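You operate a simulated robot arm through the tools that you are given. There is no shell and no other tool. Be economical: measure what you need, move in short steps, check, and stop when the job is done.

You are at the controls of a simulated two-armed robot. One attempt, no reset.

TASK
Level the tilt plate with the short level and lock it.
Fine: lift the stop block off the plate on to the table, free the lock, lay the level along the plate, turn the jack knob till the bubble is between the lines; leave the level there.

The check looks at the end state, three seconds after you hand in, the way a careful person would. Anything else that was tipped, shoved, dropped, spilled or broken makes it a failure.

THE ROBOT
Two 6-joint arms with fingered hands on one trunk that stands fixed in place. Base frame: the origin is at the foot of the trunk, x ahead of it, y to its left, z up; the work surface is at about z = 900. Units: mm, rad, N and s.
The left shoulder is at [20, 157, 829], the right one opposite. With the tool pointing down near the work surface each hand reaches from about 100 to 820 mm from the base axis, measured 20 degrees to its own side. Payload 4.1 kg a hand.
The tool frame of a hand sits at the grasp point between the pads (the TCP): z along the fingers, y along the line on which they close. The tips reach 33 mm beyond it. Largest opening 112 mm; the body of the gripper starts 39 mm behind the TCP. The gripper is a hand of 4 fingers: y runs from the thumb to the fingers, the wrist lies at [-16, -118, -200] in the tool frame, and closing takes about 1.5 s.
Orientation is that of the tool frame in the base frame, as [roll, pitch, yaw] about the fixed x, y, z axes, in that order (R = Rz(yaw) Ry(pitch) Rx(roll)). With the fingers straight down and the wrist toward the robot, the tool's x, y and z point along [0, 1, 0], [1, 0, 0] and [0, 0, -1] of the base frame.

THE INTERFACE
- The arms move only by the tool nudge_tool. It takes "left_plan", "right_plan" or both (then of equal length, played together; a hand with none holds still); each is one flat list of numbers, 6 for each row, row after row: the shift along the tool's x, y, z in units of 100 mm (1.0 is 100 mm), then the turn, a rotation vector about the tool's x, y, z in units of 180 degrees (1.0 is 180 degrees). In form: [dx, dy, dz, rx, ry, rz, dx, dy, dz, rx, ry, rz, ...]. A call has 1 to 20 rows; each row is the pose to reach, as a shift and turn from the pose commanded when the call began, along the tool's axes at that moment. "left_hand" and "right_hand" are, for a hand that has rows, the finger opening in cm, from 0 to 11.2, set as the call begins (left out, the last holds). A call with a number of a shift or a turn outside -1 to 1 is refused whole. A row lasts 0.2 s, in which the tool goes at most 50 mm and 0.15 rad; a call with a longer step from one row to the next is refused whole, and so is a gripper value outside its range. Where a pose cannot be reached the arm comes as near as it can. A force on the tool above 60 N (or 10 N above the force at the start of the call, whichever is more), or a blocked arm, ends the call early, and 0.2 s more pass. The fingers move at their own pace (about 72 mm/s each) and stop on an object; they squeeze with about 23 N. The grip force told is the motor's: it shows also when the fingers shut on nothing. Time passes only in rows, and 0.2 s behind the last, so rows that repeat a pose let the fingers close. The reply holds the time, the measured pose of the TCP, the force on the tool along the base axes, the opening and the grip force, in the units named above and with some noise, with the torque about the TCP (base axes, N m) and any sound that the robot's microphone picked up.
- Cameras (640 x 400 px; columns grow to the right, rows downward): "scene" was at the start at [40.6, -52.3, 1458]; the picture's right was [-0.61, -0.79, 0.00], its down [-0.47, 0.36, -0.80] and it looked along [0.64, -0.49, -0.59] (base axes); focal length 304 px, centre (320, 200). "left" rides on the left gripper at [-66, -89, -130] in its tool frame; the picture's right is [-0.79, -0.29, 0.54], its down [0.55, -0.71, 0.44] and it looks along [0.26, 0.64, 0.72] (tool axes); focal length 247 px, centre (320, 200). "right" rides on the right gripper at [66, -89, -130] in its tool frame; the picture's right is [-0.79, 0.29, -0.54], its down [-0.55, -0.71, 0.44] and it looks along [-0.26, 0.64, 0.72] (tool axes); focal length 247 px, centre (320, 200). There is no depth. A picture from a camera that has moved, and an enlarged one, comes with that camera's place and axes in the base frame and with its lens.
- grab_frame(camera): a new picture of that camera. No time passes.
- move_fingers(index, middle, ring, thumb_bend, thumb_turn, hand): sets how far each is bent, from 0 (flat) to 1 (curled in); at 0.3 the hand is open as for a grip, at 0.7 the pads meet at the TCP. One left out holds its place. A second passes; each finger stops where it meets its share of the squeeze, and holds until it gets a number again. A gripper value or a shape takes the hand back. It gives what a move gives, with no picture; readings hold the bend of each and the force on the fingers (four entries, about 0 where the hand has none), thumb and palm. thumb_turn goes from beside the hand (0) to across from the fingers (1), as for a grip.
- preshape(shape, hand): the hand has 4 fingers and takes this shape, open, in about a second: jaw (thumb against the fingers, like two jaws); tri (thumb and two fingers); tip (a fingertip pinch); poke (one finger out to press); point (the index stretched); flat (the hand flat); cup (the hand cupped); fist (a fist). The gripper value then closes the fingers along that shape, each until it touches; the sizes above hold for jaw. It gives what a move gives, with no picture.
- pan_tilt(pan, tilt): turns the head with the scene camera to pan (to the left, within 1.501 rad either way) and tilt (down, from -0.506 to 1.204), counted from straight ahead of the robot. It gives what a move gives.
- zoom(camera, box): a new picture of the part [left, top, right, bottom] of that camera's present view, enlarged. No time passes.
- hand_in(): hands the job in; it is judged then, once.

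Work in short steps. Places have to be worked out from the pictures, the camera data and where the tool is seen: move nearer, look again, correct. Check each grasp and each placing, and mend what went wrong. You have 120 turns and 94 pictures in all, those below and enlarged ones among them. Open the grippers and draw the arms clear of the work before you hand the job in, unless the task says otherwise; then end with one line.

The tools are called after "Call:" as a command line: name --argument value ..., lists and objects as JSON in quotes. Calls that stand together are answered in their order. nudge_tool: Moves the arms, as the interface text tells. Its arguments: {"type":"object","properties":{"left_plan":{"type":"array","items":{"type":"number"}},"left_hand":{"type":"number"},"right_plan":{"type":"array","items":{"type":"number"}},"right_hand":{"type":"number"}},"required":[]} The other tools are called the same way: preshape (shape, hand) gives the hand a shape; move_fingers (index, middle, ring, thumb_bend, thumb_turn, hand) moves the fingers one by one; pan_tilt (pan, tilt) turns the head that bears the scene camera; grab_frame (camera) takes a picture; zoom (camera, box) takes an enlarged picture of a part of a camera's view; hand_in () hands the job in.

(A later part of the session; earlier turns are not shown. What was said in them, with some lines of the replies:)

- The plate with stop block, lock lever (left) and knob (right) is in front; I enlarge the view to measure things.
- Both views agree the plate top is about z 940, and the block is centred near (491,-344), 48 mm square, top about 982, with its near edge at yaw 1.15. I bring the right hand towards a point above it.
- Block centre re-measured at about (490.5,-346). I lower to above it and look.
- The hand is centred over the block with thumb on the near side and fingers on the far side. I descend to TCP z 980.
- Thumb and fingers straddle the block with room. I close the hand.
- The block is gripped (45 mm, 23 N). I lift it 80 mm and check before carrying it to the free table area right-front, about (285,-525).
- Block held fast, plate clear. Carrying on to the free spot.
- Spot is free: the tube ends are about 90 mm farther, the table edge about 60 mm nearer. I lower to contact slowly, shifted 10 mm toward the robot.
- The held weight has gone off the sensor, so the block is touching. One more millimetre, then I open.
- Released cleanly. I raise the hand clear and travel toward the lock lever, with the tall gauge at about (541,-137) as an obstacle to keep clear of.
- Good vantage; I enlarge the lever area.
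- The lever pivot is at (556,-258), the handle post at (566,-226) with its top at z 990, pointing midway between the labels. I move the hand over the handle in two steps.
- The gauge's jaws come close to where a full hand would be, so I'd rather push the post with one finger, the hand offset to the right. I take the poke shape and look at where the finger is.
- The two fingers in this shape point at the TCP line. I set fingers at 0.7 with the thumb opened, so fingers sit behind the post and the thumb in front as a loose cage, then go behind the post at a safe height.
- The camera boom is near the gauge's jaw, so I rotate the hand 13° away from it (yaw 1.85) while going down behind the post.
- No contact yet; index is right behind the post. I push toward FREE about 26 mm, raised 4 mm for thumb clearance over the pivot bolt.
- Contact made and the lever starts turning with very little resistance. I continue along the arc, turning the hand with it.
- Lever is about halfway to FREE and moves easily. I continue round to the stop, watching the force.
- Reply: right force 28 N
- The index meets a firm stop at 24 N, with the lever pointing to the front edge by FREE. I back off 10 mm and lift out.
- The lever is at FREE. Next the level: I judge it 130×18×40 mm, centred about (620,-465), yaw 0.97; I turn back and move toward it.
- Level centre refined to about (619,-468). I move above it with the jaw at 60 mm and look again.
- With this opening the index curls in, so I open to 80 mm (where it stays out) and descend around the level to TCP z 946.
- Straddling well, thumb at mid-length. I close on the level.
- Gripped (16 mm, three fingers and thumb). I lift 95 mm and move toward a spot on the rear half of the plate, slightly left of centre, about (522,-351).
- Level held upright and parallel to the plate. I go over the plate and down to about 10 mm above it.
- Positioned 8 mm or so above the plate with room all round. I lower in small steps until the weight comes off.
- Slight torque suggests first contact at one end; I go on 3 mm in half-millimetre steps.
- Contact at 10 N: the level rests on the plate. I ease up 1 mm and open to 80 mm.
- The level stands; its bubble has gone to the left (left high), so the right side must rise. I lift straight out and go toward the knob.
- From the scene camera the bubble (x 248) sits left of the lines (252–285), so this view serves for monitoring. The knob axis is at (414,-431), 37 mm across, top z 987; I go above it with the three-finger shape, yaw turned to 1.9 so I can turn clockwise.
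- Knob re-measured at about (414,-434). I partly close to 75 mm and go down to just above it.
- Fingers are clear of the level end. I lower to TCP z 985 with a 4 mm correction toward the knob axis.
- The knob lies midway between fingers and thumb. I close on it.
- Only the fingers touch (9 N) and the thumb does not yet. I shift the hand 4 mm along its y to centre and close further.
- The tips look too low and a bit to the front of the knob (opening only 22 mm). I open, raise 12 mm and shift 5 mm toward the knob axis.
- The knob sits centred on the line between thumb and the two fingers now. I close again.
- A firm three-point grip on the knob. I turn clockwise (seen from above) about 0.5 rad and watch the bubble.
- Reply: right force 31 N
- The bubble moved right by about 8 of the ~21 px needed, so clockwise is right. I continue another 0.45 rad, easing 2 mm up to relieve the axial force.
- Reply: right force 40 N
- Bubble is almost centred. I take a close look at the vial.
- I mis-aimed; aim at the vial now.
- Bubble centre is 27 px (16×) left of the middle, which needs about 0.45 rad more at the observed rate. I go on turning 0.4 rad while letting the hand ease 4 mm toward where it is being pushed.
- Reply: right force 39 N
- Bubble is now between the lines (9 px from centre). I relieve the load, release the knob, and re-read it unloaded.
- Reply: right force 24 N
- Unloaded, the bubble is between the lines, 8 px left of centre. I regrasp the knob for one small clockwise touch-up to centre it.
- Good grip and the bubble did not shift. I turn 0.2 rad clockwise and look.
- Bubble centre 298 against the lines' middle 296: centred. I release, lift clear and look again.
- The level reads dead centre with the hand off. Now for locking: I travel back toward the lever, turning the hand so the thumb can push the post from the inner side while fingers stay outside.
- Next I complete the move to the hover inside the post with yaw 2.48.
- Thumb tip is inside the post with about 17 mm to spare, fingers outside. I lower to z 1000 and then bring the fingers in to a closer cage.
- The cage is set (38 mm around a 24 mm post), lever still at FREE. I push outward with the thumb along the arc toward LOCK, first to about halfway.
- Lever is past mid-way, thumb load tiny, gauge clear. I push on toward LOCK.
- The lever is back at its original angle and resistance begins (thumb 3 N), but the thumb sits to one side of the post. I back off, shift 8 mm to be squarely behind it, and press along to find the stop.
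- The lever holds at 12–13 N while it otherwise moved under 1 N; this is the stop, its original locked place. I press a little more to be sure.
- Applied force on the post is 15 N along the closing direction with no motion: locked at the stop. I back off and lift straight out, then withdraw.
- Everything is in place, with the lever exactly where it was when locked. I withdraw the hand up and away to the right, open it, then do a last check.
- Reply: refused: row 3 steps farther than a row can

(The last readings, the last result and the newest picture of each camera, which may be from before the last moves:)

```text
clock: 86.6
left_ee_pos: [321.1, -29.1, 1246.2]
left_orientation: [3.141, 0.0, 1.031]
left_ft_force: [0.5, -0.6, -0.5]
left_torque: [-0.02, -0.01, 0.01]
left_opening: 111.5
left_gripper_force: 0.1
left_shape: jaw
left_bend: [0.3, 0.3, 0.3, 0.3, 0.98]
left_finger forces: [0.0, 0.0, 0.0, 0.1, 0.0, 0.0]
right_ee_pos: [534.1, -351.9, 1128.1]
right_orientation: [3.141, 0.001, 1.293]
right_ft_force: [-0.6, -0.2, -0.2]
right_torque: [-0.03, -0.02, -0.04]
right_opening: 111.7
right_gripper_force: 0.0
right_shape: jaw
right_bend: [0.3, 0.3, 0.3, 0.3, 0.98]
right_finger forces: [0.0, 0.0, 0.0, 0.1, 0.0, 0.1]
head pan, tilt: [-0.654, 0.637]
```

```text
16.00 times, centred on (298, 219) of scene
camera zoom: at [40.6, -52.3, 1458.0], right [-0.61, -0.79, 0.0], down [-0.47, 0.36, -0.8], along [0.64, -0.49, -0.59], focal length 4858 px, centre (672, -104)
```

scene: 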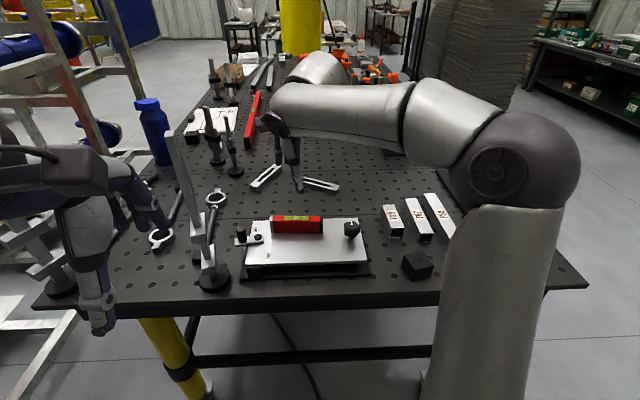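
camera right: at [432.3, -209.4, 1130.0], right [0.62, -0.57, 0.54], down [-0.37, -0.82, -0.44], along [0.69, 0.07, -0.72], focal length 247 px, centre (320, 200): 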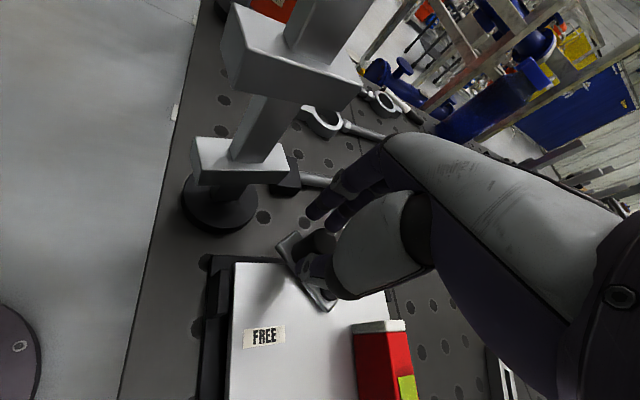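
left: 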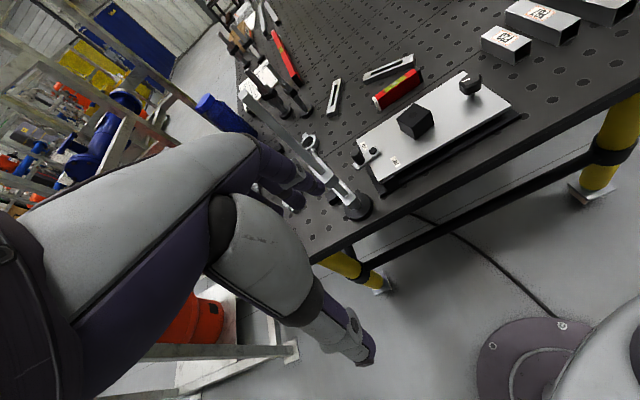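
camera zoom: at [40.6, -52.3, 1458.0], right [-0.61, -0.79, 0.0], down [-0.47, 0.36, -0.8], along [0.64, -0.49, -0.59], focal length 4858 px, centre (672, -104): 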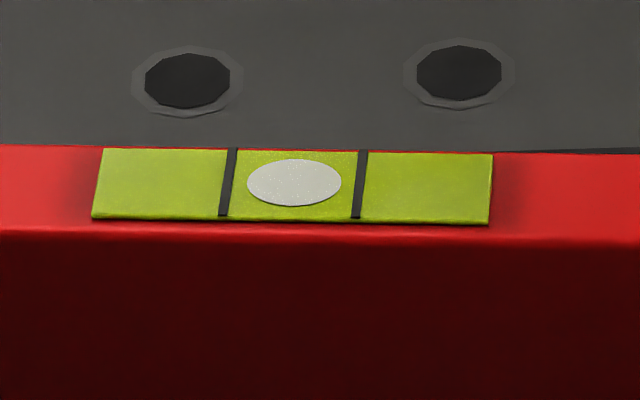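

The bubble is still centred after locking. The hand is above the plate, so I draw it farther up and away (toward its starting place).

Call:
nudge_tool --right_plan '[-0.1, -0.25, -0.3, 0, 0, 0, -0.2, -0.5, -0.6, 0, 0, 0, -0.35, -0.75, -0.9, 0, 0, 0, -0.5, -1.0, -1.0, 0, 0, 0, -0.8, -1.0, -1.0, 0, 0, 0, -1.0, -1.0, -1.0, 0, 0, 0]'

Call:
grab_frame --camera "scene"

Call:
zoom --camera "scene" --box '[220, 170, 460, 300]'

```text
clock: 88.0
left_ee_pos: [320.0, -30.1, 1246.7]
left_orientation: [3.141, 0.0, 1.029]
left_ft_force: [-0.4, -0.8, 0.5]
left_torque: [-0.01, 0.03, -0.05]
left_opening: 111.8
left_gripper_force: 0.1
left_shape: jaw
left_bend: [0.3, 0.3, 0.3, 0.3, 0.98]
left_finger forces: [0.0, 0.1, 0.0, 0.1, 0.0, 0.0]
right_ee_pos: [412.3, -420.1, 1228.3]
right_orientation: [3.141, 0.001, 1.29]
right_ft_force: [-0.1, -0.7, 0.0]
right_torque: [-0.05, 0.03, 0.0]
right_opening: 111.8
right_gripper_force: 0.1
right_shape: jaw
right_bend: [0.3, 0.3, 0.3, 0.3, 0.98]
right_finger forces: [0.1, 0.0, 0.0, 0.1, 0.0, 0.1]
head pan, tilt: [-0.654, 0.637]
```

```text
9 pictures are left
```

scene: 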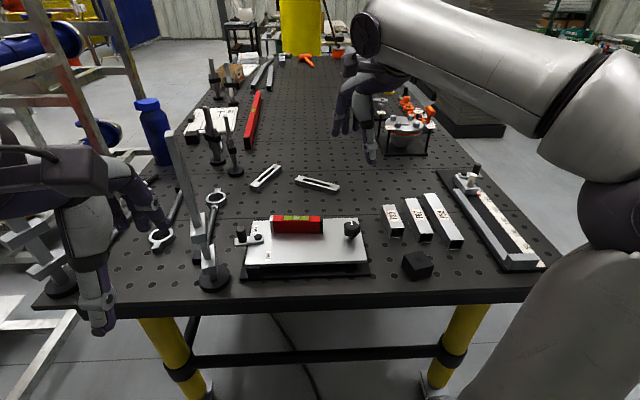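

```text
2.67 times, centred on (340, 235) of scene
camera zoom: at [40.7, -52.2, 1458.0], right [-0.61, -0.79, 0.0], down [-0.47, 0.36, -0.8], along [0.64, -0.49, -0.59], focal length 810 px, centre (267, 107)
```

zoom: 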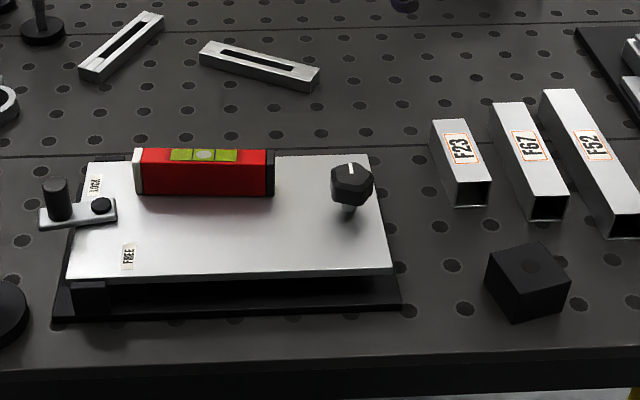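

The block stands on the table, the level is on the plate with its bubble between the lines, and the lever is locked against its stop. Both arms are clear, so I hand in.

Call:
hand_in

```text
The job is handed in.
```

The job is handed in: the plate is level with the bubble between the lines, and the lock lever is back at its LOCK stop. The short level is still on the plate, the stop block is on the table, and both hands are open and clear.
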